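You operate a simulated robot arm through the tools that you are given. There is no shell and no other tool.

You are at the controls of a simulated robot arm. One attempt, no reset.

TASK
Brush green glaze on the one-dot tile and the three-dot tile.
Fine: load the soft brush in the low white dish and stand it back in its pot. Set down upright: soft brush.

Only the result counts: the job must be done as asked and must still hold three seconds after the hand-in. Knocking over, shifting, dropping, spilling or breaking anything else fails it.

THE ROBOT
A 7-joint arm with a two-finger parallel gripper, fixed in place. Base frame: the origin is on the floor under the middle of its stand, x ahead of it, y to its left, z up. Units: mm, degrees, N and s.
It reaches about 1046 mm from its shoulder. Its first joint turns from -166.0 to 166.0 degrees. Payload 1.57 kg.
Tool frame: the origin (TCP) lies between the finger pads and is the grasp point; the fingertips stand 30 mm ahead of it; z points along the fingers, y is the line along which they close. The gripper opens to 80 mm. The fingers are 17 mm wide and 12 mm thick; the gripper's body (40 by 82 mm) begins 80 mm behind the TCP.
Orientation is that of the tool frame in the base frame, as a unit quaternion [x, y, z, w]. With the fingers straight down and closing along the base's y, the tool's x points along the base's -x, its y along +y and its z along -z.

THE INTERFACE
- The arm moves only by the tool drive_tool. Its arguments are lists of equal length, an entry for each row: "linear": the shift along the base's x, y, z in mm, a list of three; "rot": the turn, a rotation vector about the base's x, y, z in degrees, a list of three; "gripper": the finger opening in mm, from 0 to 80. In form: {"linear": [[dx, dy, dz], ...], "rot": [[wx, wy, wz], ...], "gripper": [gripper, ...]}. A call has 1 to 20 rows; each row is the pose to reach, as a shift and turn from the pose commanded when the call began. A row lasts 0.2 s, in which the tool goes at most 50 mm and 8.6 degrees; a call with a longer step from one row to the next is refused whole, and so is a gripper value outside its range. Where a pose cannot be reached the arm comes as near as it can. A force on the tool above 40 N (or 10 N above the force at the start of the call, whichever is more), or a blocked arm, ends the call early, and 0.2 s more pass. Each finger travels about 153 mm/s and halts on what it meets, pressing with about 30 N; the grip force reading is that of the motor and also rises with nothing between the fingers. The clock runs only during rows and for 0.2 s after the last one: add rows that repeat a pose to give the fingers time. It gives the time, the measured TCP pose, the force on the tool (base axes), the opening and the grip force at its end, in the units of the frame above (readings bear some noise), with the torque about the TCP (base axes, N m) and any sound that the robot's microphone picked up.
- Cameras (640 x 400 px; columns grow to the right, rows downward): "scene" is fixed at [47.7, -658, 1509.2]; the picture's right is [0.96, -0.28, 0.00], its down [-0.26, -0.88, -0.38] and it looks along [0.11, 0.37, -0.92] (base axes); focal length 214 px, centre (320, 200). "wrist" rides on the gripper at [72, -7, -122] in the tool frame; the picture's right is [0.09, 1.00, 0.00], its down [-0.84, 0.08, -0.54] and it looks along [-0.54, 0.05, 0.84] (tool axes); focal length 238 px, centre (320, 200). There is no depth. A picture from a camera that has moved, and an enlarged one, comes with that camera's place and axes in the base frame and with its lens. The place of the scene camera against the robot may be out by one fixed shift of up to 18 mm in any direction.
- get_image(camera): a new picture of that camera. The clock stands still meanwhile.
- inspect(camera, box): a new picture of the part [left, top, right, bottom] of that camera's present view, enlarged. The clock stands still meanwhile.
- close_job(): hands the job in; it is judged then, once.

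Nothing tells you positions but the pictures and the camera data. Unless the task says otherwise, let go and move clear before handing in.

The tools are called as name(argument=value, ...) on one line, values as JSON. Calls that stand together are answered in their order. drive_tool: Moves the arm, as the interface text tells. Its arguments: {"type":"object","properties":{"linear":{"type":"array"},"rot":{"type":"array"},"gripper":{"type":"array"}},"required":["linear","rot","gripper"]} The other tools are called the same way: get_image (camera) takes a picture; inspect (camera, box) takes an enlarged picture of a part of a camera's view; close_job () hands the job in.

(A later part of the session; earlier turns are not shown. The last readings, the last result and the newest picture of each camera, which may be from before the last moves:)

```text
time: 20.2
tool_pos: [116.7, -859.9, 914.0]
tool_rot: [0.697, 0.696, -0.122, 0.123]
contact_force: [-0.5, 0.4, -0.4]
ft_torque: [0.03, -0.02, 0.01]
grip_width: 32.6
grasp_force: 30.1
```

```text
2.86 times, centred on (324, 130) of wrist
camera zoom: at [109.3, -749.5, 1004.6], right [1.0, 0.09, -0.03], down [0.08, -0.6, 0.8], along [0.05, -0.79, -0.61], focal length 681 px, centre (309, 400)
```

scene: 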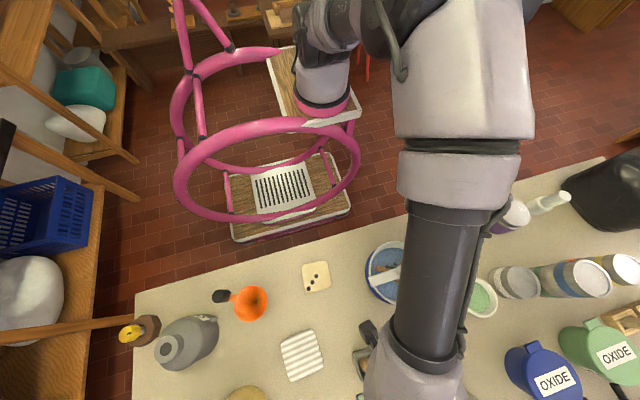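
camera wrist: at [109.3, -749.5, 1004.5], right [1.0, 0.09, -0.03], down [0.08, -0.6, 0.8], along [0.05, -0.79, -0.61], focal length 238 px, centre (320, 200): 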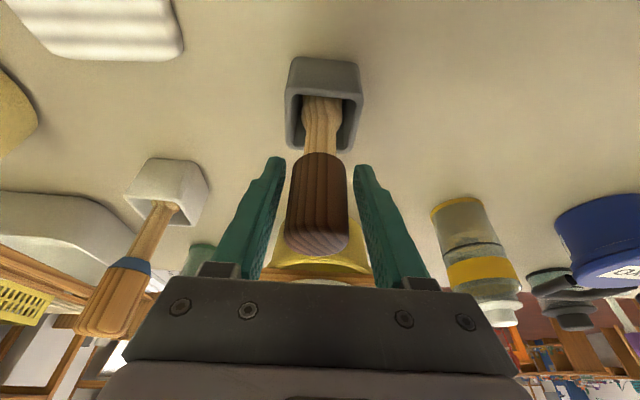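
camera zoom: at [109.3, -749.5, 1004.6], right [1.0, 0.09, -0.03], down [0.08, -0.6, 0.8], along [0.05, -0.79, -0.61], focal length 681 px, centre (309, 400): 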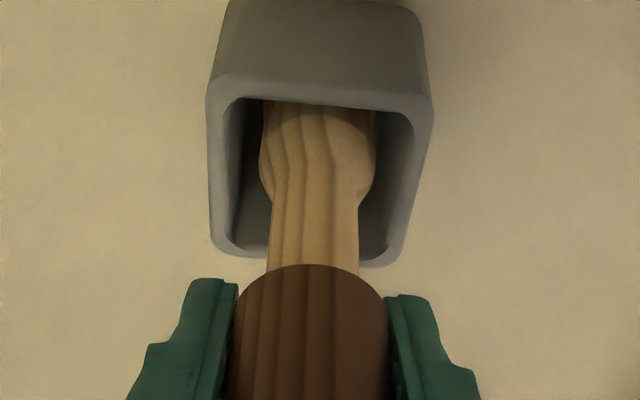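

The brush is gripped (32.6 mm, 30 N) and the pot hasn't moved. I'll lift straight up out of the pot slowly.

drive_tool(linear=[[0, 0, 5], [0, 0, 10], [0, 0, 18], [0, 0, 28], [0, 0, 40], [0, 0, 55], [0, 0, 70], [0, 0, 85], [0, 0, 85]], rot=[[0, 0, 0], [0, 0, 0], [0, 0, 0], [0, 0, 0], [0, 0, 0], [0, 0, 0], [0, 0, 0], [0, 0, 0], [0, 0, 0]], gripper=[10, 10, 10, 10, 10, 10, 10, 10, 10])

get_image(camera="wrist")

inspect(camera="wrist", box=[212, 60, 436, 200])

get_image(camera="scene")

```text
time: 22.2
tool_pos: [116.3, -858.4, 998.6]
tool_rot: [0.696, 0.697, -0.123, 0.123]
contact_force: [-0.1, 0.2, -0.3]
ft_torque: [0.03, 0.0, 0.0]
grip_width: 32.8
grasp_force: 29.9
```

```text
taken
camera wrist: at [109.2, -748.7, 1089.0], right [1.0, 0.09, -0.03], down [0.08, -0.6, 0.8], along [0.05, -0.79, -0.61], focal length 238 px, centre (320, 200)
```

wrist: 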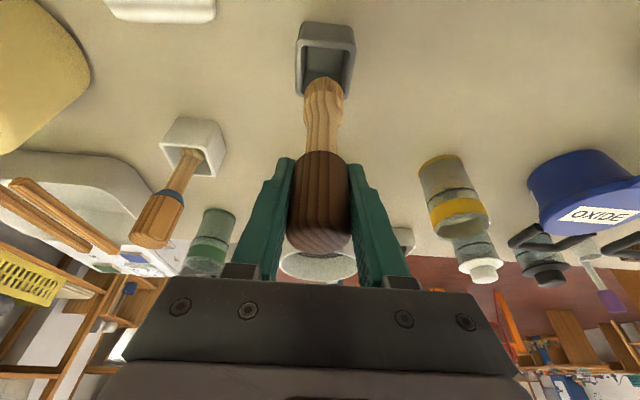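

```text
2.86 times, centred on (324, 130) of wrist
camera zoom: at [109.2, -748.7, 1089.0], right [1.0, 0.09, -0.03], down [0.08, -0.6, 0.8], along [0.05, -0.79, -0.61], focal length 681 px, centre (309, 400)
```

zoom: 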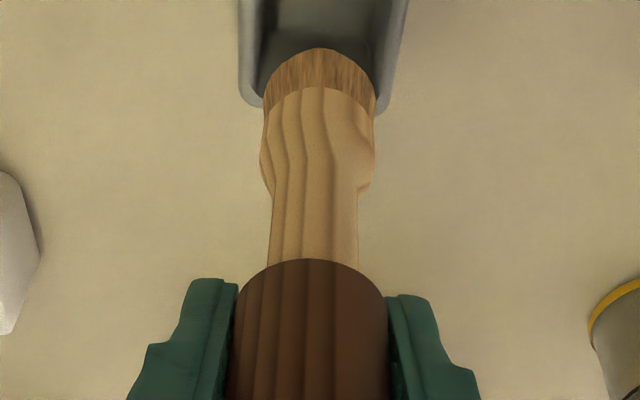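

```text
taken
```

scene: 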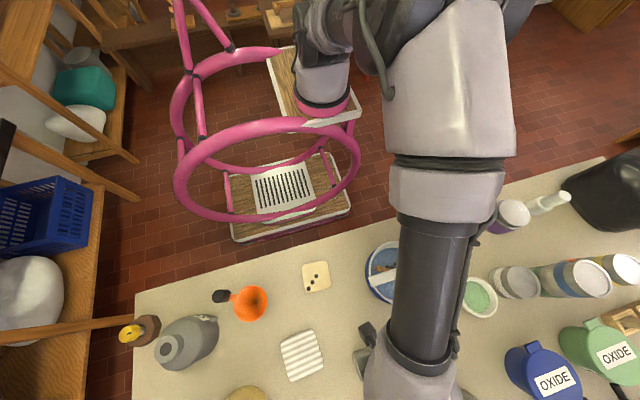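

The brush lifted cleanly: tan bristles, tip about 105 mm below the TCP. Now I carry it high across to above the white dish at about (478,-798).

drive_tool(linear=[[15, 2, 10], [45, 7, 15], [80, 13, 15], [115, 19, 15], [150, 25, 15], [185, 30, 15], [220, 36, 15], [255, 42, 15], [290, 47, 15], [325, 53, 15], [350, 57, 15], [362, 59, 15], [362, 59, 15]], rot=[[0, 0, 0], [0, 0, 0], [0, 0, 0], [0, 0, 0], [0, 0, 0], [0, 0, 0], [0, 0, 0], [0, 0, 0], [0, 0, 0], [0, 0, 0], [0, 0, 0], [0, 0, 0], [0, 0, 0]], gripper=[10, 10, 10, 10, 10, 10, 10, 10, 10, 10, 10, 10, 10])

get_image(camera="wrist")

get_image(camera="scene")

```text
time: 25.0
tool_pos: [477.3, -799.7, 1013.9]
tool_rot: [0.697, 0.696, -0.122, 0.122]
contact_force: [-1.4, 1.0, -0.3]
ft_torque: [0.01, -0.01, 0.02]
grip_width: 32.8
grasp_force: 30.1
```

```text
taken
camera wrist: at [471.1, -689.5, 1103.9], right [1.0, 0.09, -0.03], down [0.08, -0.6, 0.79], along [0.05, -0.79, -0.61], focal length 238 px, centre (320, 200)
```

wrist: 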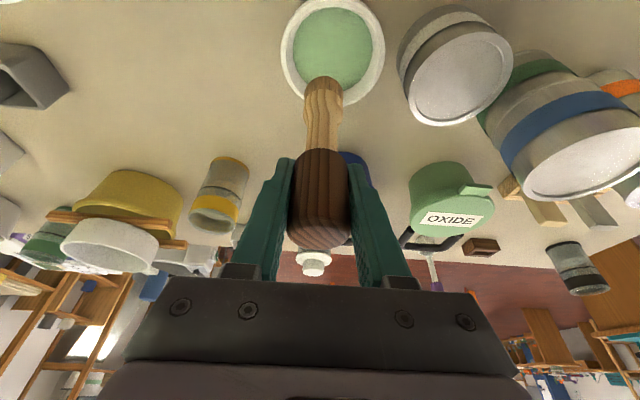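

```text
taken
```

scene: 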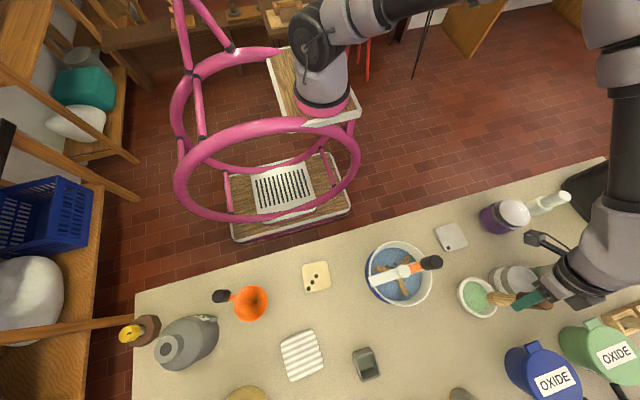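

inspect(camera="wrist", box=[232, 0, 424, 120])

inspect(camera="scene", box=[432, 250, 560, 330])

```text
3.33 times, centred on (328, 60) of wrist
camera zoom: at [471.1, -689.5, 1103.9], right [1.0, 0.09, -0.03], down [0.08, -0.6, 0.79], along [0.05, -0.79, -0.61], focal length 794 px, centre (293, 667)
```

zoom: 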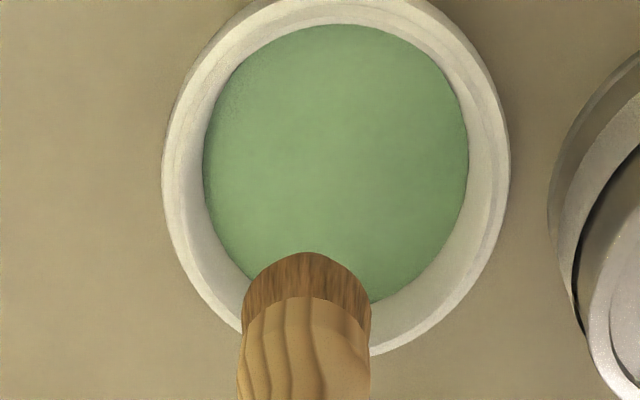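

```text
5.00 times, centred on (496, 290) of scene
camera zoom: at [47.7, -658.0, 1509.2], right [0.96, -0.28, 0.0], down [-0.26, -0.88, -0.38], along [0.11, 0.37, -0.92], focal length 1072 px, centre (-560, -250)
```

zoom: 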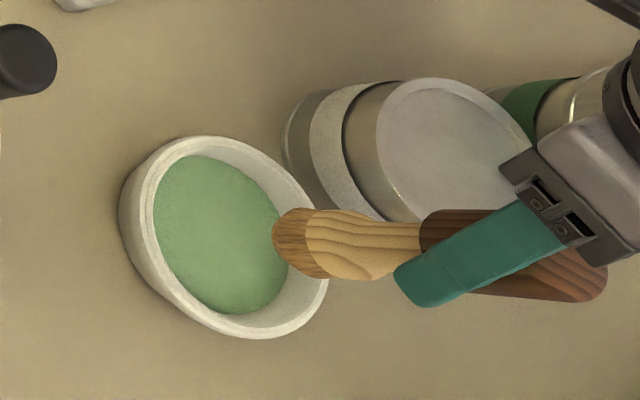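

The bristles hang above the dish's near part; the dish centre is about (483,-797). I'll shift 5 mm in x and lower until the tip is near the glaze level.

drive_tool(linear=[[3, 1, -15], [5, 2, -35], [5, 2, -55], [5, 2, -70], [5, 2, -78], [5, 2, -78]], rot=[[0, 0, 0], [0, 0, 0], [0, 0, 0], [0, 0, 0], [0, 0, 0], [0, 0, 0]], gripper=[10, 10, 10, 10, 10, 10])

inspect(camera="wrist", box=[216, 0, 424, 130])

inspect(camera="scene", box=[432, 250, 560, 330])

```text
time: 26.4
tool_pos: [481.8, -798.5, 935.2]
tool_rot: [0.697, 0.696, -0.123, 0.123]
contact_force: [0.4, -0.4, -0.8]
ft_torque: [0.02, 0.01, 0.01]
grip_width: 32.5
grasp_force: 30.1
```

```text
3.08 times, centred on (320, 65) of wrist
camera zoom: at [476.3, -687.7, 1025.3], right [1.0, 0.09, -0.03], down [0.08, -0.6, 0.8], along [0.05, -0.79, -0.61], focal length 733 px, centre (320, 615)
```

zoom: 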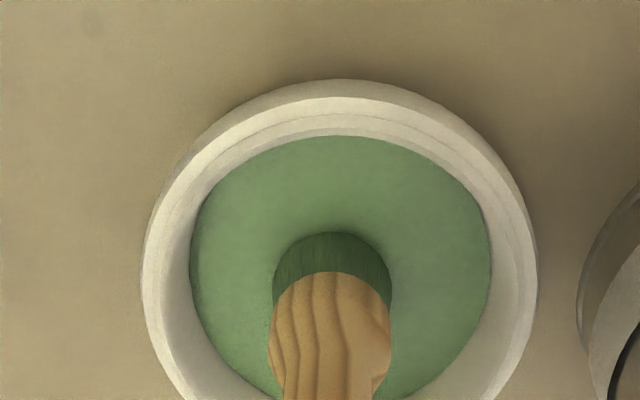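

```text
5.00 times, centred on (496, 290) of scene
camera zoom: at [47.7, -658.0, 1509.2], right [0.96, -0.28, 0.0], down [-0.26, -0.88, -0.38], along [0.11, 0.37, -0.92], focal length 1072 px, centre (-560, -250)
```

zoom: 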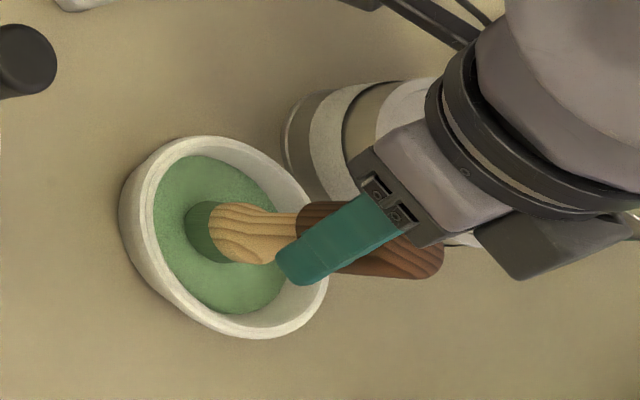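

The bristles have soaked up dark green glaze, so the brush is loaded. I'll hold a moment, lift slowly so it drains, then carry it to above the one-dot tile near (513,-622).

drive_tool(linear=[[0, 0, -2], [0, 0, -2], [0, 0, 0], [0, 0, 5], [0, 0, 12], [0, 0, 20], [0, 0, 20], [0, 0, 20], [0, 0, 35], [0, 0, 55], [0, 0, 60]], rot=[[0, 0, 0], [0, 0, 0], [0, 0, 0], [0, 0, 0], [0, 0, 0], [0, 0, 0], [0, 0, 0], [0, 0, 0], [0, 0, 0], [0, 0, 0], [0, 0, 0]], gripper=[10, 10, 10, 10, 10, 10, 10, 10, 10, 10, 10])

inspect(camera="wrist", box=[216, 0, 424, 130])

```text
time: 28.8
tool_pos: [482.9, -797.0, 994.3]
tool_rot: [0.696, 0.697, -0.122, 0.123]
contact_force: [-0.6, -0.2, -0.6]
ft_torque: [0.02, 0.07, -0.02]
grip_width: 32.7
grasp_force: 29.7
```

```text
3.08 times, centred on (320, 65) of wrist
camera zoom: at [475.9, -686.9, 1085.0], right [1.0, 0.09, -0.03], down [0.08, -0.6, 0.8], along [0.05, -0.79, -0.61], focal length 733 px, centre (320, 615)
```

zoom: 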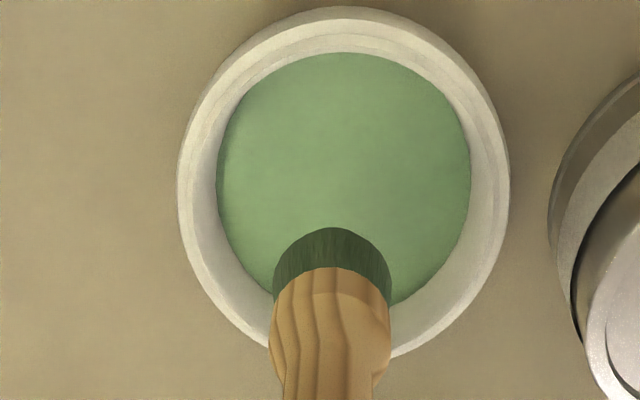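

The brush is well loaded, no drips seen. Moving to above the one-dot tile at this height.

drive_tool(linear=[[5, 15, 0], [10, 45, 0], [15, 78, 0], [20, 110, 0], [25, 142, 0], [30, 168, 0], [30, 174, 0], [30, 174, 0]], rot=[[0, 0, 0], [0, 0, 0], [0, 0, 0], [0, 0, 0], [0, 0, 0], [0, 0, 0], [0, 0, 0], [0, 0, 0]], gripper=[10, 10, 10, 10, 10, 10, 10, 10])

get_image(camera="wrist")

inspect(camera="scene", box=[400, 195, 528, 275])

inspect(camera="wrist", box=[216, 0, 424, 130])

```text
time: 30.6
tool_pos: [512.1, -624.4, 997.1]
tool_rot: [0.696, 0.696, -0.123, 0.123]
contact_force: [0.2, -0.4, 0.4]
ft_torque: [-0.01, 0.0, 0.03]
grip_width: 32.8
grasp_force: 30.1
```

```text
taken
camera wrist: at [505.3, -514.5, 1086.5], right [1.0, 0.09, -0.03], down [0.08, -0.6, 0.8], along [0.05, -0.79, -0.61], focal length 238 px, centre (320, 200)
```

wrist: 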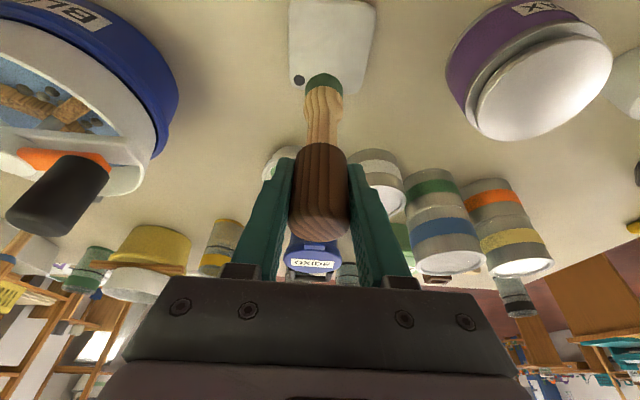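

```text
5.00 times, centred on (464, 235) of scene
camera zoom: at [47.7, -658.0, 1509.2], right [0.96, -0.28, 0.0], down [-0.26, -0.88, -0.38], along [0.11, 0.37, -0.92], focal length 1072 px, centre (-400, 25)
```

zoom: 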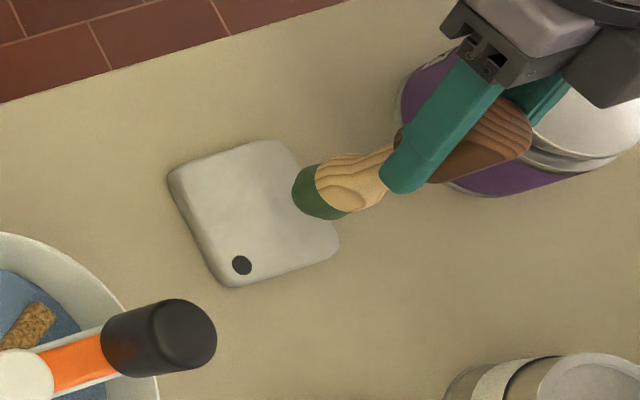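

```text
3.08 times, centred on (320, 65) of wrist
camera zoom: at [505.3, -514.5, 1086.5], right [1.0, 0.09, -0.03], down [0.08, -0.6, 0.8], along [0.05, -0.79, -0.61], focal length 733 px, centre (320, 615)
```

zoom: 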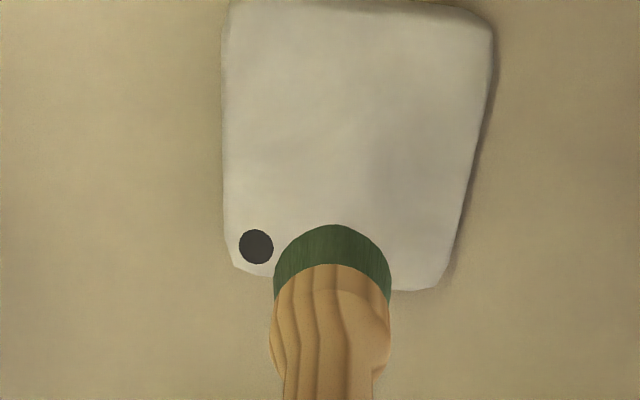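

The tile's top spans about x 474–555, y -658 to -578 (80 mm square, centre ≈ (514,-618)), with the dot near its inner-left corner region. I'll lower the loaded brush toward one quarter of the tile in small steps, watching force and pictures.

drive_tool(linear=[[-7, -5, -15], [-14, -11, -30], [-20, -16.5, -45], [-20, -16.5, -55], [-20, -16.5, -60], [-20, -16.5, -60]], rot=[[0, 0, 0], [0, 0, 0], [0, 0, 0], [0, 0, 0], [0, 0, 0], [0, 0, 0]], gripper=[10, 10, 10, 10, 10, 10])

inspect(camera="wrist", box=[216, 20, 424, 150])

inspect(camera="scene", box=[416, 205, 496, 255])

```text
time: 32.0
tool_pos: [492.8, -639.9, 938.4]
tool_rot: [0.696, 0.696, -0.123, 0.124]
contact_force: [-1.5, -1.8, 24.0]
ft_torque: [-0.26, 0.62, -0.05]
grip_width: 33.0
grasp_force: 29.5
```

```text
3.08 times, centred on (320, 85) of wrist
camera zoom: at [485.6, -529.3, 1028.0], right [1.0, 0.09, -0.03], down [0.08, -0.6, 0.8], along [0.05, -0.8, -0.6], focal length 733 px, centre (320, 554)
```

zoom: 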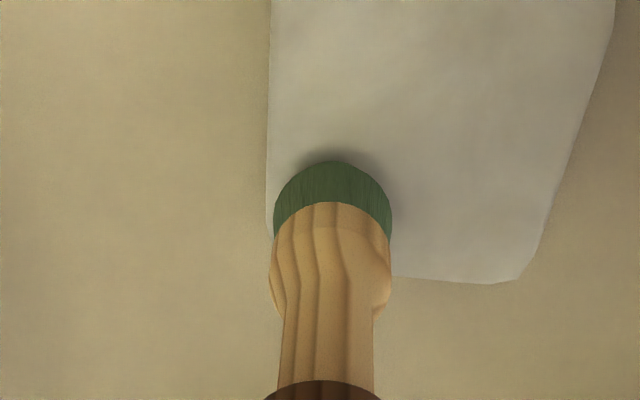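

```text
8.00 times, centred on (456, 230) of scene
camera zoom: at [47.7, -658.0, 1509.2], right [0.96, -0.28, 0.0], down [-0.26, -0.88, -0.38], along [0.11, 0.37, -0.92], focal length 1716 px, centre (-768, -40)
```

zoom: 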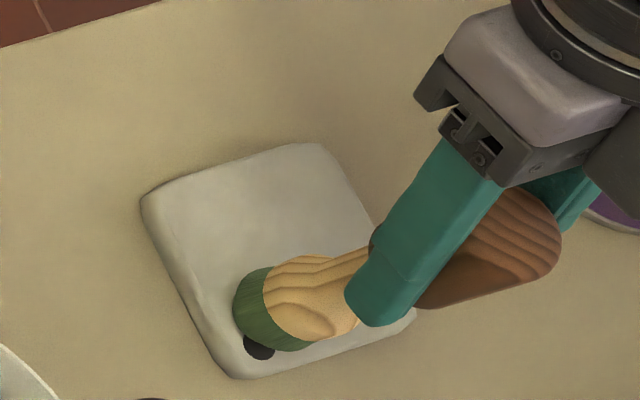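

Contact came earlier than expected with 24 N, so the tip is lower than I estimated. I'll back off slightly to find a light pressure.

drive_tool(linear=[[0, 0, 1.5], [0, 0, 3], [0, 0, 3]], rot=[[0, 0, 0], [0, 0, 0], [0, 0, 0]], gripper=[10, 10, 10])

inspect(camera="wrist", box=[216, 20, 424, 150])

```text
time: 32.8
tool_pos: [492.4, -639.2, 938.1]
tool_rot: [0.697, 0.696, -0.123, 0.123]
contact_force: [3.1, -1.6, 6.6]
ft_torque: [-0.24, -0.41, 0.01]
grip_width: 32.9
grasp_force: 30.6
```

```text
3.08 times, centred on (320, 85) of wrist
camera zoom: at [485.7, -529.2, 1028.4], right [1.0, 0.09, -0.03], down [0.08, -0.6, 0.79], along [0.05, -0.79, -0.61], focal length 733 px, centre (320, 554)
```

zoom: 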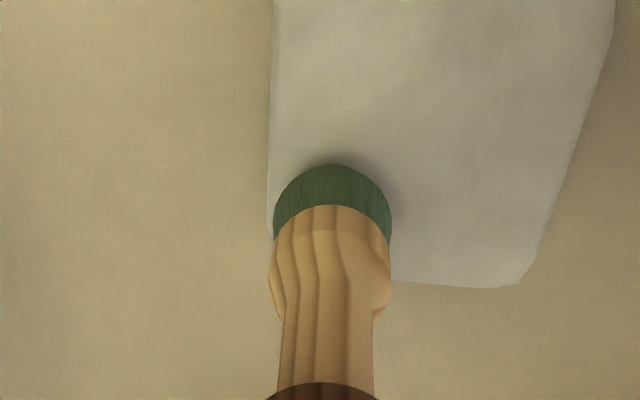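

The pressure is now about 7 N and the tile hasn't moved. I want to check whether the brush is sliding or tilting in the grip, so I'll look at the full wrist view before stroking.

inspect(camera="wrist", box=[212, 60, 436, 200])

inspect(camera="wrist", box=[200, 130, 440, 280])

```text
2.86 times, centred on (324, 130) of wrist
camera zoom: at [485.7, -529.2, 1028.4], right [1.0, 0.09, -0.03], down [0.08, -0.6, 0.79], along [0.05, -0.79, -0.61], focal length 681 px, centre (309, 400)
```

zoom: 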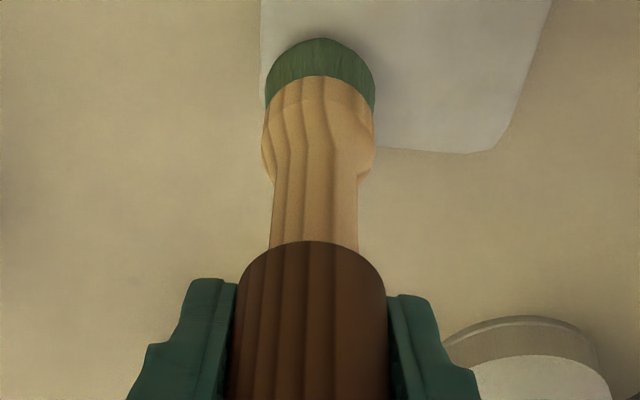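

```text
2.67 times, centred on (320, 205) of wrist
camera zoom: at [485.7, -529.2, 1028.4], right [1.0, 0.09, -0.03], down [0.08, -0.6, 0.79], along [0.05, -0.79, -0.61], focal length 636 px, centre (320, 187)
```

zoom: 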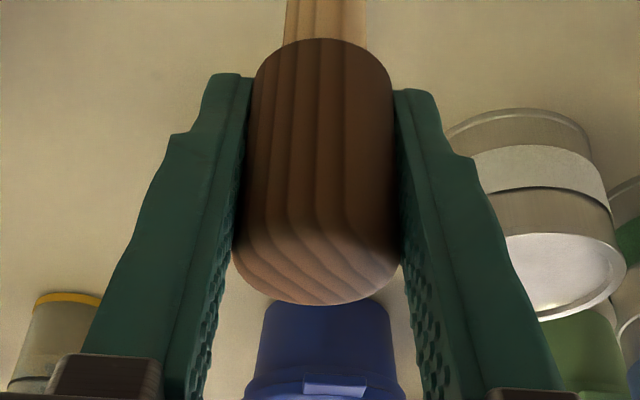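

The brush has crept about 7 mm down in the grip since lifting, but it is upright and firmly held. Now I make a first gentle stroke along +y on the tile with slightly less pressure, and check.

drive_tool(linear=[[0, 0, 0.6], [0, 5, 0.6], [0, 11, 0.6], [0, 17, 0.6], [0, 23, 0.6], [0, 29, 0.6], [0, 35, 0.6], [0, 41, 0.6], [0, 44, 0.6]], rot=[[0, 0, 0], [0, 0, 0], [0, 0, 0], [0, 0, 0], [0, 0, 0], [0, 0, 0], [0, 0, 0], [0, 0, 0], [0, 0, 0]], gripper=[10, 10, 10, 10, 10, 10, 10, 10, 10])

get_image(camera="wrist")

inspect(camera="scene", box=[416, 205, 496, 255])

```text
time: 34.8
tool_pos: [493.3, -596.6, 938.2]
tool_rot: [0.696, 0.697, -0.122, 0.123]
contact_force: [-0.5, -0.3, 0.5]
ft_torque: [-0.01, 0.03, -0.02]
grip_width: 32.7
grasp_force: 29.7
```

```text
taken
camera wrist: at [486.5, -485.8, 1028.8], right [1.0, 0.09, -0.03], down [0.08, -0.6, 0.79], along [0.05, -0.79, -0.61], focal length 238 px, centre (320, 200)
```

wrist: 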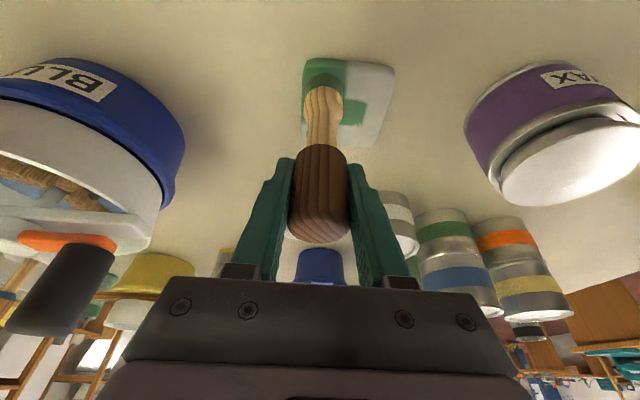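

```text
8.00 times, centred on (456, 230) of scene
camera zoom: at [47.7, -658.0, 1509.2], right [0.96, -0.28, 0.0], down [-0.26, -0.88, -0.38], along [0.11, 0.37, -0.92], focal length 1716 px, centre (-768, -40)
```

zoom: 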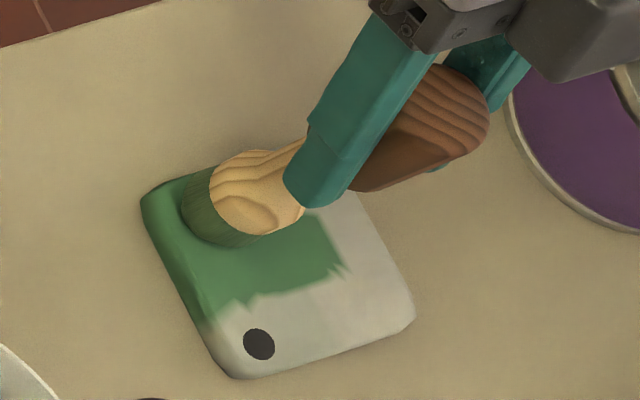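

A wide green swath is appearing on the tile, and the tile stays put. I continue across and back to cover the rest, with a touch more contact.

drive_tool(linear=[[0, 0, -0.6], [6, 0, -0.8], [12, 0, -0.8], [18, 0, -0.8], [24, 0, -0.8], [30, 0, -0.8], [36, 0, -0.8], [42, 0, -0.8], [42, -6, -0.8], [42, -12, -0.8], [42, -18, -0.8], [42, -24, -0.8], [42, -30, -0.8], [42, -36, -0.8], [42, -42, -0.8], [42, -45, -0.8]], rot=[[0, 0, 0], [0, 0, 0], [0, 0, 0], [0, 0, 0], [0, 0, 0], [0, 0, 0], [0, 0, 0], [0, 0, 0], [0, 0, 0], [0, 0, 0], [0, 0, 0], [0, 0, 0], [0, 0, 0], [0, 0, 0], [0, 0, 0], [0, 0, 0]], gripper=[10, 10, 10, 10, 10, 10, 10, 10, 10, 10, 10, 10, 10, 10, 10, 10])

get_image(camera="wrist")

inspect(camera="scene", box=[416, 205, 496, 255])

```text
time: 38.2
tool_pos: [535.2, -642.0, 937.7]
tool_rot: [0.696, 0.697, -0.123, 0.122]
contact_force: [-0.8, 1.3, 3.1]
ft_torque: [0.04, 0.17, -0.07]
grip_width: 32.8
grasp_force: 30.6
```

```text
taken
camera wrist: at [528.7, -531.8, 1028.6], right [1.0, 0.09, -0.03], down [0.08, -0.6, 0.8], along [0.05, -0.79, -0.61], focal length 238 px, centre (320, 200)
```

wrist: 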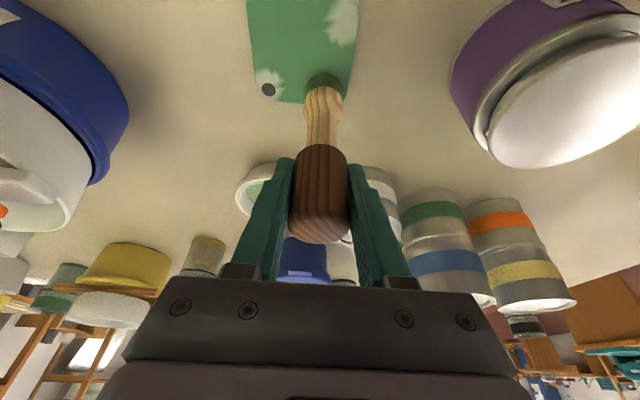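

```text
8.00 times, centred on (456, 230) of scene
camera zoom: at [47.7, -658.0, 1509.2], right [0.96, -0.28, 0.0], down [-0.26, -0.88, -0.38], along [0.11, 0.37, -0.92], focal length 1716 px, centre (-768, -40)
```

zoom: 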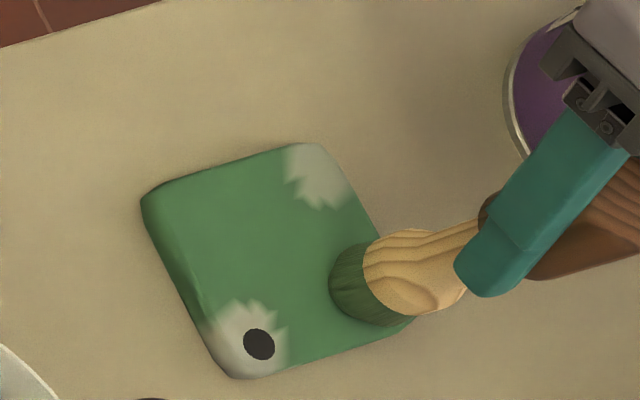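

Only the dot corner and the opposite corner remain bare. I sweep back over the dot corner, then diagonally to the far corner.

drive_tool(linear=[[-6, 0, -0.2], [-12, 0, -0.2], [-18, 0, -0.2], [-24, 0, -0.2], [-30, 0, -0.2], [-36, 0, -0.2], [-42, 0, -0.2], [-44, -1, -0.2], [-38, 6, -0.2], [-32, 13, -0.2], [-26, 20, -0.2], [-19, 27, -0.2], [-12, 33, -0.2], [-6, 39, -0.2], [0, 45, -0.2], [3, 48, -0.2]], rot=[[0, 0, 0], [0, 0, 0], [0, 0, 0], [0, 0, 0], [0, 0, 0], [0, 0, 0], [0, 0, 0], [0, 0, 0], [0, 0, 0], [0, 0, 0], [0, 0, 0], [0, 0, 0], [0, 0, 0], [0, 0, 0], [0, 0, 0], [0, 0, 0]], gripper=[10, 10, 10, 10, 10, 10, 10, 10, 10, 10, 10, 10, 10, 10, 10, 10])

inspect(camera="wrist", box=[212, 60, 436, 200])

inspect(camera="scene", box=[416, 205, 496, 255])

```text
time: 41.6
tool_pos: [538.6, -593.8, 937.5]
tool_rot: [0.696, 0.696, -0.123, 0.123]
contact_force: [1.0, -0.6, 0.9]
ft_torque: [0.01, -0.08, 0.04]
grip_width: 32.8
grasp_force: 30.6
```

```text
2.86 times, centred on (324, 130) of wrist
camera zoom: at [531.3, -482.6, 1028.0], right [1.0, 0.09, -0.03], down [0.08, -0.6, 0.8], along [0.05, -0.79, -0.61], focal length 681 px, centre (309, 400)
```

zoom: 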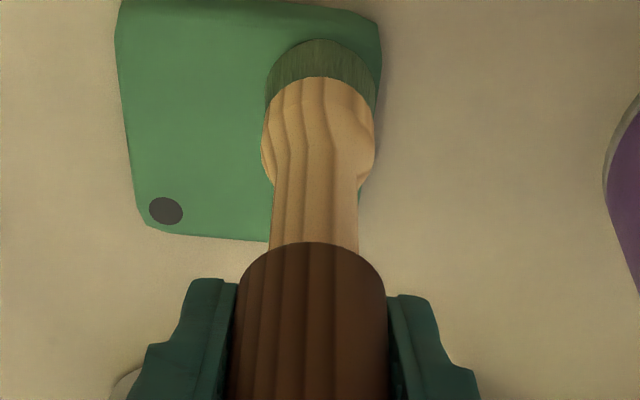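

```text
8.00 times, centred on (456, 230) of scene
camera zoom: at [47.7, -658.0, 1509.2], right [0.96, -0.28, 0.0], down [-0.26, -0.88, -0.38], along [0.11, 0.37, -0.92], focal length 1716 px, centre (-768, -40)
```

zoom: 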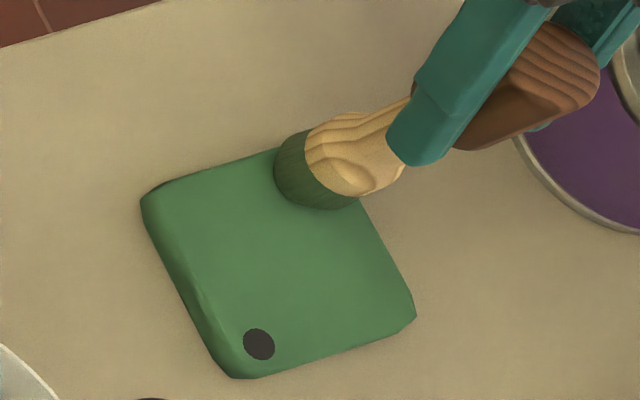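

The one-dot tile is fully green with only the dot showing through, and it hasn't moved. I'll lift off and go back to the dish to reload for the other tile.

drive_tool(linear=[[0, 0, 8], [0, 0, 20], [0, 0, 40], [-3, -8, 58], [-11, -40, 60], [-20, -75, 60], [-30, -110, 60], [-40, -145, 60], [-49, -178, 60], [-55, -198, 60], [-56, -203, 60], [-56, -203, 60]], rot=[[0, 0, 0], [0, 0, 0], [0, 0, 0], [0, 0, 0], [0, 0, 0], [0, 0, 0], [0, 0, 0], [0, 0, 0], [0, 0, 0], [0, 0, 0], [0, 0, 0], [0, 0, 0]], gripper=[10, 10, 10, 10, 10, 10, 10, 10, 10, 10, 10, 10])

inspect(camera="wrist", box=[212, 0, 436, 140])

inspect(camera="wrist", box=[212, 60, 436, 200])

get_image(camera="scene")

```text
time: 44.2
tool_pos: [481.6, -797.5, 997.7]
tool_rot: [0.696, 0.696, -0.123, 0.123]
contact_force: [-0.3, 0.7, -0.9]
ft_torque: [-0.01, -0.02, -0.02]
grip_width: 32.6
grasp_force: 29.6
```

```text
2.86 times, centred on (324, 70) of wrist
camera zoom: at [475.1, -687.0, 1087.3], right [1.0, 0.09, -0.03], down [0.08, -0.6, 0.8], along [0.05, -0.79, -0.61], focal length 681 px, centre (309, 571)
```

zoom: 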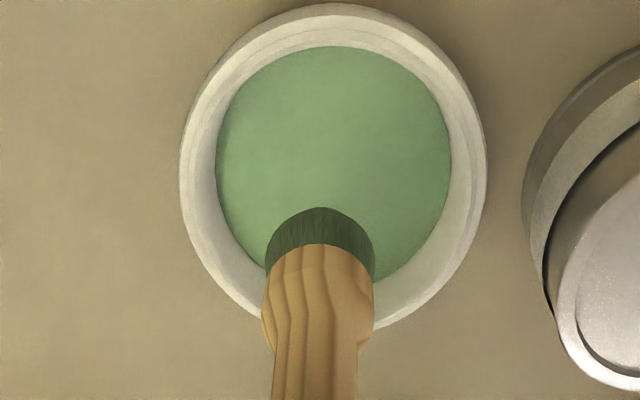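

```text
2.86 times, centred on (324, 130) of wrist
camera zoom: at [475.1, -687.0, 1087.3], right [1.0, 0.09, -0.03], down [0.08, -0.6, 0.8], along [0.05, -0.79, -0.61], focal length 681 px, centre (309, 400)
```

zoom: 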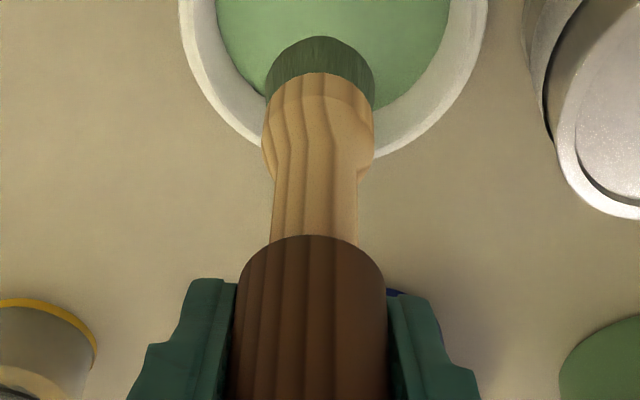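

```text
taken
```

scene: 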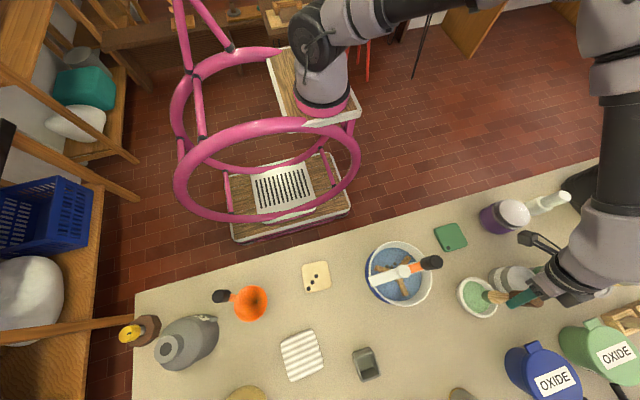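

The brush has crept another couple of mm but is secure. I dip it into the glaze again and lift slowly.

drive_tool(linear=[[1, 0, -20], [1, 0, -40], [1, 0, -53], [1, 0, -58], [1, 0, -58], [1, 0, -52], [1, 0, -44], [1, 0, -36], [1, 0, -20], [1, 0, 0]], rot=[[0, 0, 0], [0, 0, 0], [0, 0, 0], [0, 0, 0], [0, 0, 0], [0, 0, 0], [0, 0, 0], [0, 0, 0], [0, 0, 0], [0, 0, 0]], gripper=[10, 10, 10, 10, 10, 10, 10, 10, 10, 10])

inspect(camera="wrist", box=[212, 0, 436, 140])

```text
time: 46.4
tool_pos: [483.4, -796.3, 994.9]
tool_rot: [0.696, 0.697, -0.122, 0.123]
contact_force: [0.7, 0.5, -0.8]
ft_torque: [0.03, -0.03, 0.0]
grip_width: 32.8
grasp_force: 29.9
```

```text
2.86 times, centred on (324, 70) of wrist
camera zoom: at [476.6, -686.2, 1085.5], right [1.0, 0.09, -0.03], down [0.08, -0.6, 0.8], along [0.05, -0.79, -0.61], focal length 681 px, centre (309, 571)
```

zoom: 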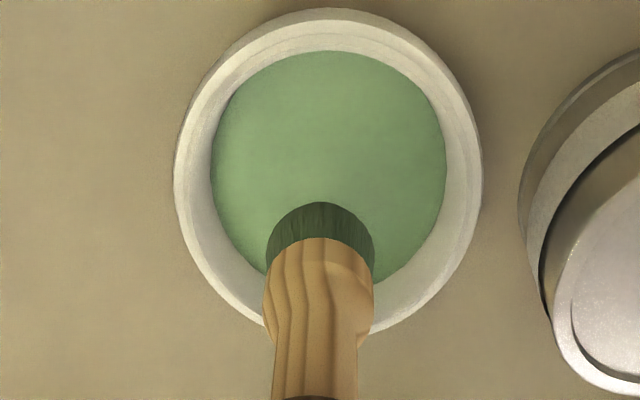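

The brush is reloaded. I'll carry it along y≈-800 to avoid the blue bucket, then over to the three-dot tile near (47,-608).

drive_tool(linear=[[-15, -2, 2], [-50, -4, 5], [-90, -5, 5], [-130, -5, 5], [-170, -5, 5], [-210, -5, 5], [-250, -5, 5], [-290, -2, 5], [-330, 2, 5], [-365, 12, 5], [-395, 36, 5], [-415, 66, 5], [-428, 100, 5], [-435, 135, 5], [-436, 165, 5], [-436, 183, 5], [-436, 187, 5], [-436, 187, 5]], rot=[[0, 0, 0], [0, 0, 0], [0, 0, 0], [0, 0, 0], [0, 0, 0], [0, 0, 0], [0, 0, 0], [0, 0, 0], [0, 0, 0], [0, 0, 0], [0, 0, 0], [0, 0, 0], [0, 0, 0], [0, 0, 0], [0, 0, 0], [0, 0, 0], [0, 0, 0], [0, 0, 0]], gripper=[10, 10, 10, 10, 10, 10, 10, 10, 10, 10, 10, 10, 10, 10, 10, 10, 10, 10])

get_image(camera="wrist")

inspect(camera="wrist", box=[212, 0, 436, 140])

inspect(camera="wrist", box=[212, 60, 436, 200])

```text
time: 50.2
tool_pos: [45.8, -610.5, 1002.2]
tool_rot: [0.696, 0.696, -0.123, 0.123]
contact_force: [-0.5, 0.1, 0.7]
ft_torque: [-0.01, -0.02, -0.02]
grip_width: 32.7
grasp_force: 30.2
```

```text
taken
camera wrist: at [40.1, -500.1, 1091.6], right [1.0, 0.09, -0.03], down [0.08, -0.6, 0.8], along [0.05, -0.79, -0.61], focal length 238 px, centre (320, 200)
```

wrist: 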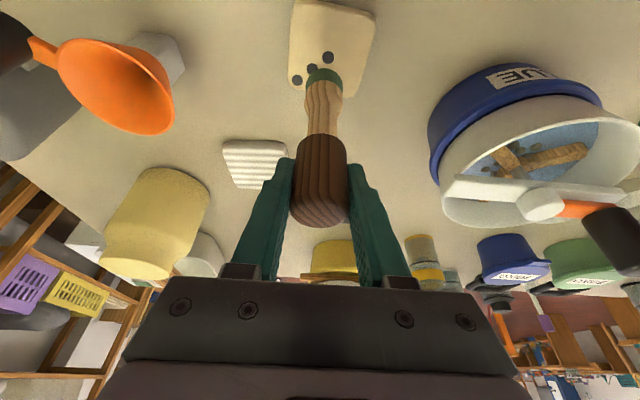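

```text
2.86 times, centred on (324, 70) of wrist
camera zoom: at [40.1, -500.1, 1091.6], right [1.0, 0.09, -0.03], down [0.08, -0.6, 0.8], along [0.05, -0.79, -0.61], focal length 681 px, centre (309, 571)
```

zoom: 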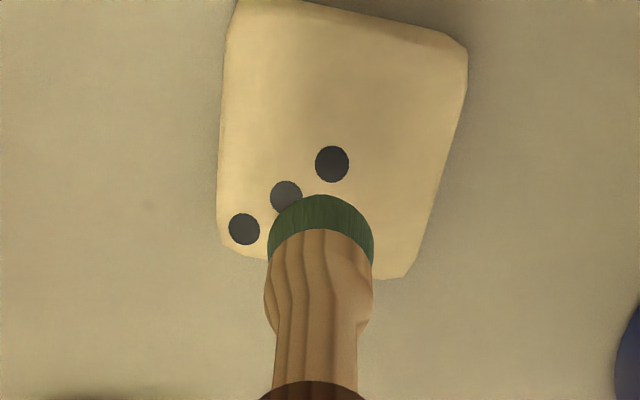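

```text
2.86 times, centred on (324, 130) of wrist
camera zoom: at [40.1, -500.1, 1091.6], right [1.0, 0.09, -0.03], down [0.08, -0.6, 0.8], along [0.05, -0.79, -0.61], focal length 681 px, centre (309, 400)
```

zoom: 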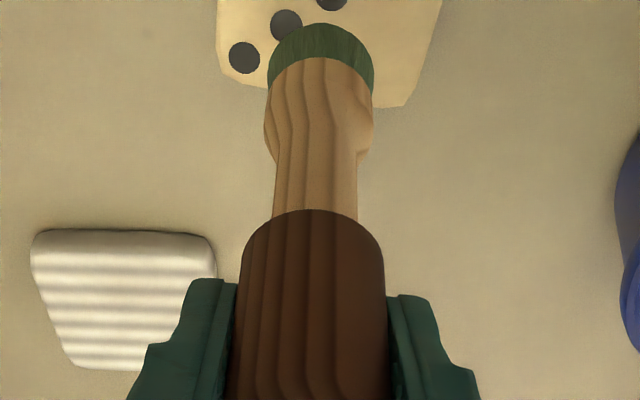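

The brush keeps creeping down slowly (about 20 mm in total now) but the handle is still well within the pads. The three-dot tile spans about x 8–88, y -649 to -567; I'll lower onto it promptly in small steps.

drive_tool(linear=[[-9, -9, -15], [-18, -18.5, -32], [-18, -18.5, -40]], rot=[[0, 0, 0], [0, 0, 0], [0, 0, 0]], gripper=[10, 10, 10])

inspect(camera="wrist", box=[212, 20, 436, 160])

inspect(camera="scene", box=[276, 250, 356, 300])

```text
time: 51.0
tool_pos: [26.7, -627.5, 961.7]
tool_rot: [0.696, 0.696, -0.123, 0.123]
contact_force: [0.9, 0.6, -0.2]
ft_torque: [-0.02, 0.0, -0.02]
grip_width: 32.6
grasp_force: 29.4
```

```text
2.86 times, centred on (324, 90) of wrist
camera zoom: at [20.6, -517.4, 1051.5], right [1.0, 0.09, -0.03], down [0.08, -0.6, 0.8], along [0.05, -0.79, -0.6], focal length 681 px, centre (309, 514)
```

zoom: 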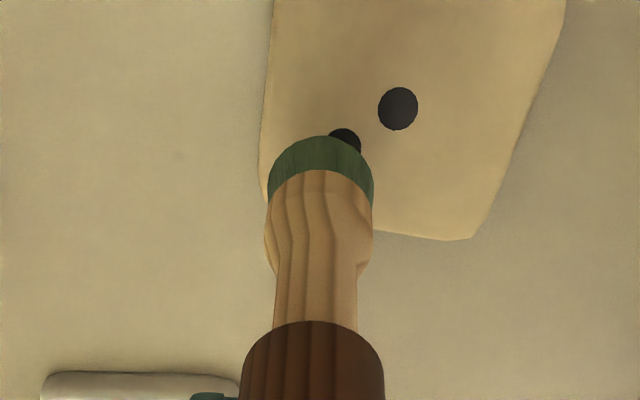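

```text
8.00 times, centred on (316, 275) of scene
camera zoom: at [47.7, -658.0, 1509.2], right [0.96, -0.28, 0.0], down [-0.26, -0.88, -0.38], along [0.11, 0.37, -0.92], focal length 1716 px, centre (352, -400)
```

zoom: 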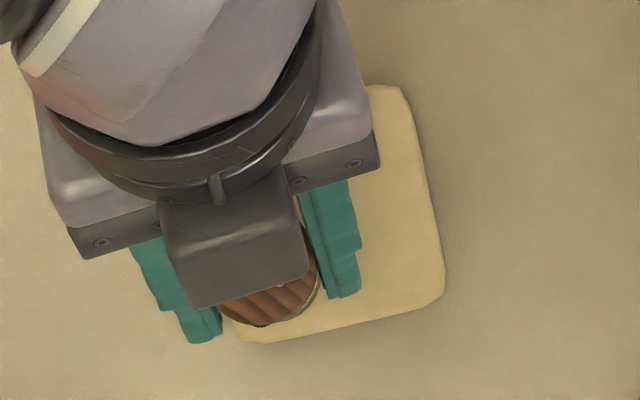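

No contact yet; the tip is roughly 10 mm above the tile. I step down gently.

drive_tool(linear=[[0, 0, -3], [0, 0, -6], [0, 0, -8]], rot=[[0, 0, 0], [0, 0, 0], [0, 0, 0]], gripper=[10, 10, 10])

```text
time: 51.8
tool_pos: [27.4, -627.1, 954.1]
tool_rot: [0.696, 0.697, -0.122, 0.122]
contact_force: [-0.1, 0.2, -0.5]
ft_torque: [-0.04, -0.02, 0.05]
grip_width: 32.6
grasp_force: 29.8
```

No force yet; continuing down in 1 mm steps.

drive_tool(linear=[[0, 0, -1.5], [0, 0, -3]], rot=[[0, 0, 0], [0, 0, 0]], gripper=[10, 10])

inspect(camera="wrist", box=[212, 20, 436, 160])

```text
time: 52.4
tool_pos: [28.5, -626.4, 951.1]
tool_rot: [0.697, 0.696, -0.123, 0.122]
contact_force: [-0.1, 0.4, 0.2]
ft_torque: [-0.04, -0.07, 0.0]
grip_width: 32.6
grasp_force: 30.3
```

```text
2.86 times, centred on (324, 90) of wrist
camera zoom: at [22.0, -516.6, 1041.6], right [1.0, 0.09, -0.03], down [0.08, -0.6, 0.8], along [0.05, -0.79, -0.61], focal length 681 px, centre (309, 514)
```

zoom: 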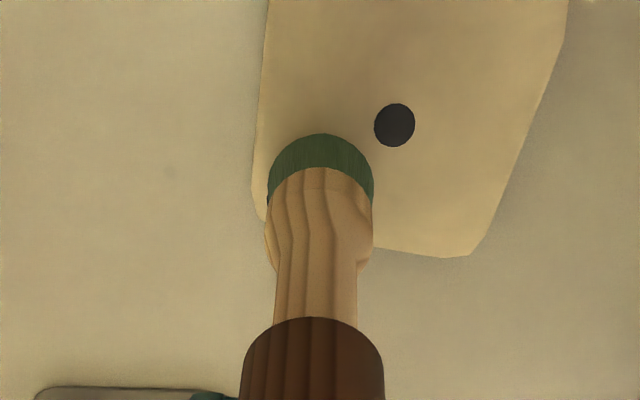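

drive_tool(linear=[[0, 0, -1.5], [0, 0, -3]], rot=[[0, 0, 0], [0, 0, 0]], gripper=[10, 10])

inspect(camera="wrist", box=[212, 20, 436, 160])

```text
time: 53.0
tool_pos: [29.3, -630.1, 950.7]
tool_rot: [0.695, 0.697, -0.125, 0.124]
contact_force: [3.5, 1.3, 24.4]
ft_torque: [0.1, -0.55, 0.0]
grip_width: 32.7
grasp_force: 30.1
```

```text
2.86 times, centred on (324, 90) of wrist
camera zoom: at [22.1, -518.0, 1040.2], right [1.0, 0.09, -0.03], down [0.08, -0.6, 0.8], along [0.05, -0.8, -0.6], focal length 681 px, centre (309, 514)
```

zoom: 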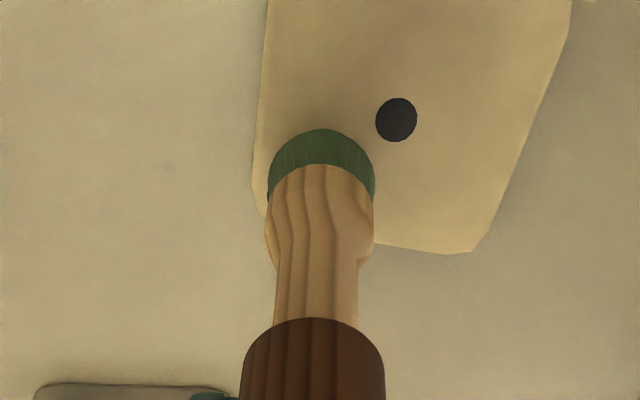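

Contact reached at about 24 N; I back off to a light pressure and stroke along +y, then across in +x.

drive_tool(linear=[[0, 0, 2.2], [0, 0, 2.4], [0, 5, 2.4], [0, 11, 2.4], [0, 17, 2.4], [0, 23, 2.4], [0, 29, 2.4], [0, 35, 2.4], [0, 41, 2.3]], rot=[[0, 0, 0], [0, 0, 0], [0, 0, 0], [0, 0, 0], [0, 0, 0], [0, 0, 0], [0, 0, 0], [0, 0, 0], [0, 0, 0]], gripper=[10, 10, 10, 10, 10, 10, 10, 10, 10])

get_image(camera="wrist")

inspect(camera="wrist", box=[212, 20, 436, 160])

```text
time: 55.0
tool_pos: [28.8, -586.2, 949.6]
tool_rot: [0.696, 0.696, -0.123, 0.123]
contact_force: [-0.1, 0.5, -0.3]
ft_torque: [0.01, -0.02, 0.04]
grip_width: 32.7
grasp_force: 30.0
```

```text
taken
camera wrist: at [22.1, -476.0, 1040.4], right [1.0, 0.09, -0.03], down [0.08, -0.6, 0.79], along [0.05, -0.79, -0.61], focal length 238 px, centre (320, 200)
```

wrist: 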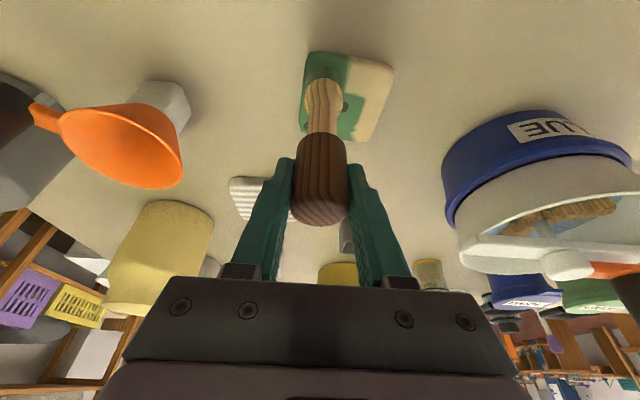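

```text
2.86 times, centred on (324, 90) of wrist
camera zoom: at [22.1, -476.0, 1040.4], right [1.0, 0.09, -0.03], down [0.08, -0.6, 0.79], along [0.05, -0.79, -0.61], focal length 681 px, centre (309, 514)
```

zoom: 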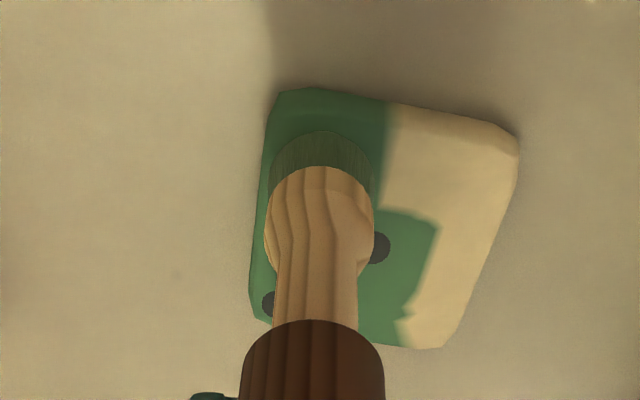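

Green is going on well and the tile is steady. I continue across in +x and then back in -y with slightly more contact.

drive_tool(linear=[[0, -1, -0.6], [6, -1, -0.8], [12, -1, -0.8], [18, -1, -0.8], [24, -1, -0.8], [30, -1, -0.8], [36, -1, -0.8], [41, -1, -0.8], [41, -7, -0.8], [41, -13, -0.8], [41, -19, -0.8], [40, -25, -0.8], [40, -31, -0.8], [40, -37, -0.8], [40, -43, -0.8], [40, -46, -0.8]], rot=[[0, 0, 0], [0, 0, 0], [0, 0, 0], [0, 0, 0], [0, 0, 0], [0, 0, 0], [0, 0, 0], [0, 0, 0], [0, 0, 0], [0, 0, 0], [0, 0, 0], [0, 0, 0], [0, 0, 0], [0, 0, 0], [0, 0, 0], [0, 0, 0]], gripper=[10, 10, 10, 10, 10, 10, 10, 10, 10, 10, 10, 10, 10, 10, 10, 10])

get_image(camera="wrist")

inspect(camera="wrist", box=[180, 0, 404, 140])

```text
time: 58.4
tool_pos: [68.7, -633.3, 950.0]
tool_rot: [0.696, 0.697, -0.123, 0.122]
contact_force: [-0.6, -0.1, 0.0]
ft_torque: [-0.01, 0.04, -0.02]
grip_width: 32.6
grasp_force: 29.9
```

```text
taken
camera wrist: at [62.3, -523.0, 1041.5], right [1.0, 0.09, -0.03], down [0.08, -0.6, 0.8], along [0.05, -0.79, -0.61], focal length 238 px, centre (320, 200)
```

wrist: 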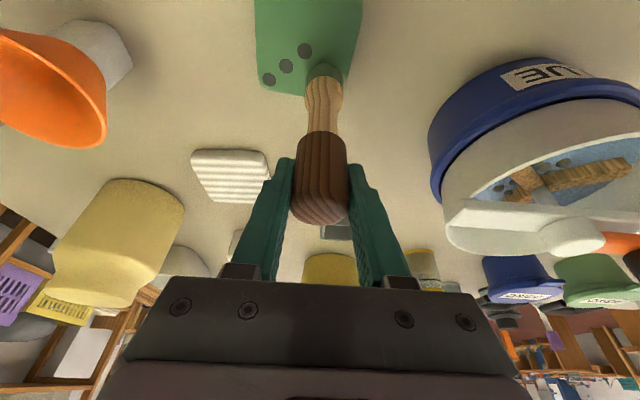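

```text
2.86 times, centred on (292, 70) of wrist
camera zoom: at [62.3, -523.0, 1041.5], right [1.0, 0.09, -0.03], down [0.08, -0.6, 0.8], along [0.05, -0.79, -0.61], focal length 681 px, centre (400, 571)
```

zoom: 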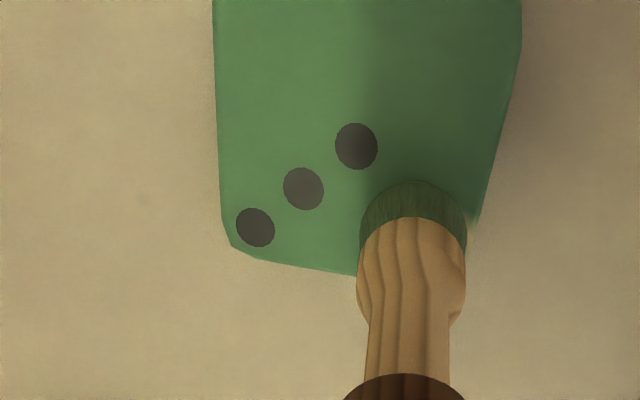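

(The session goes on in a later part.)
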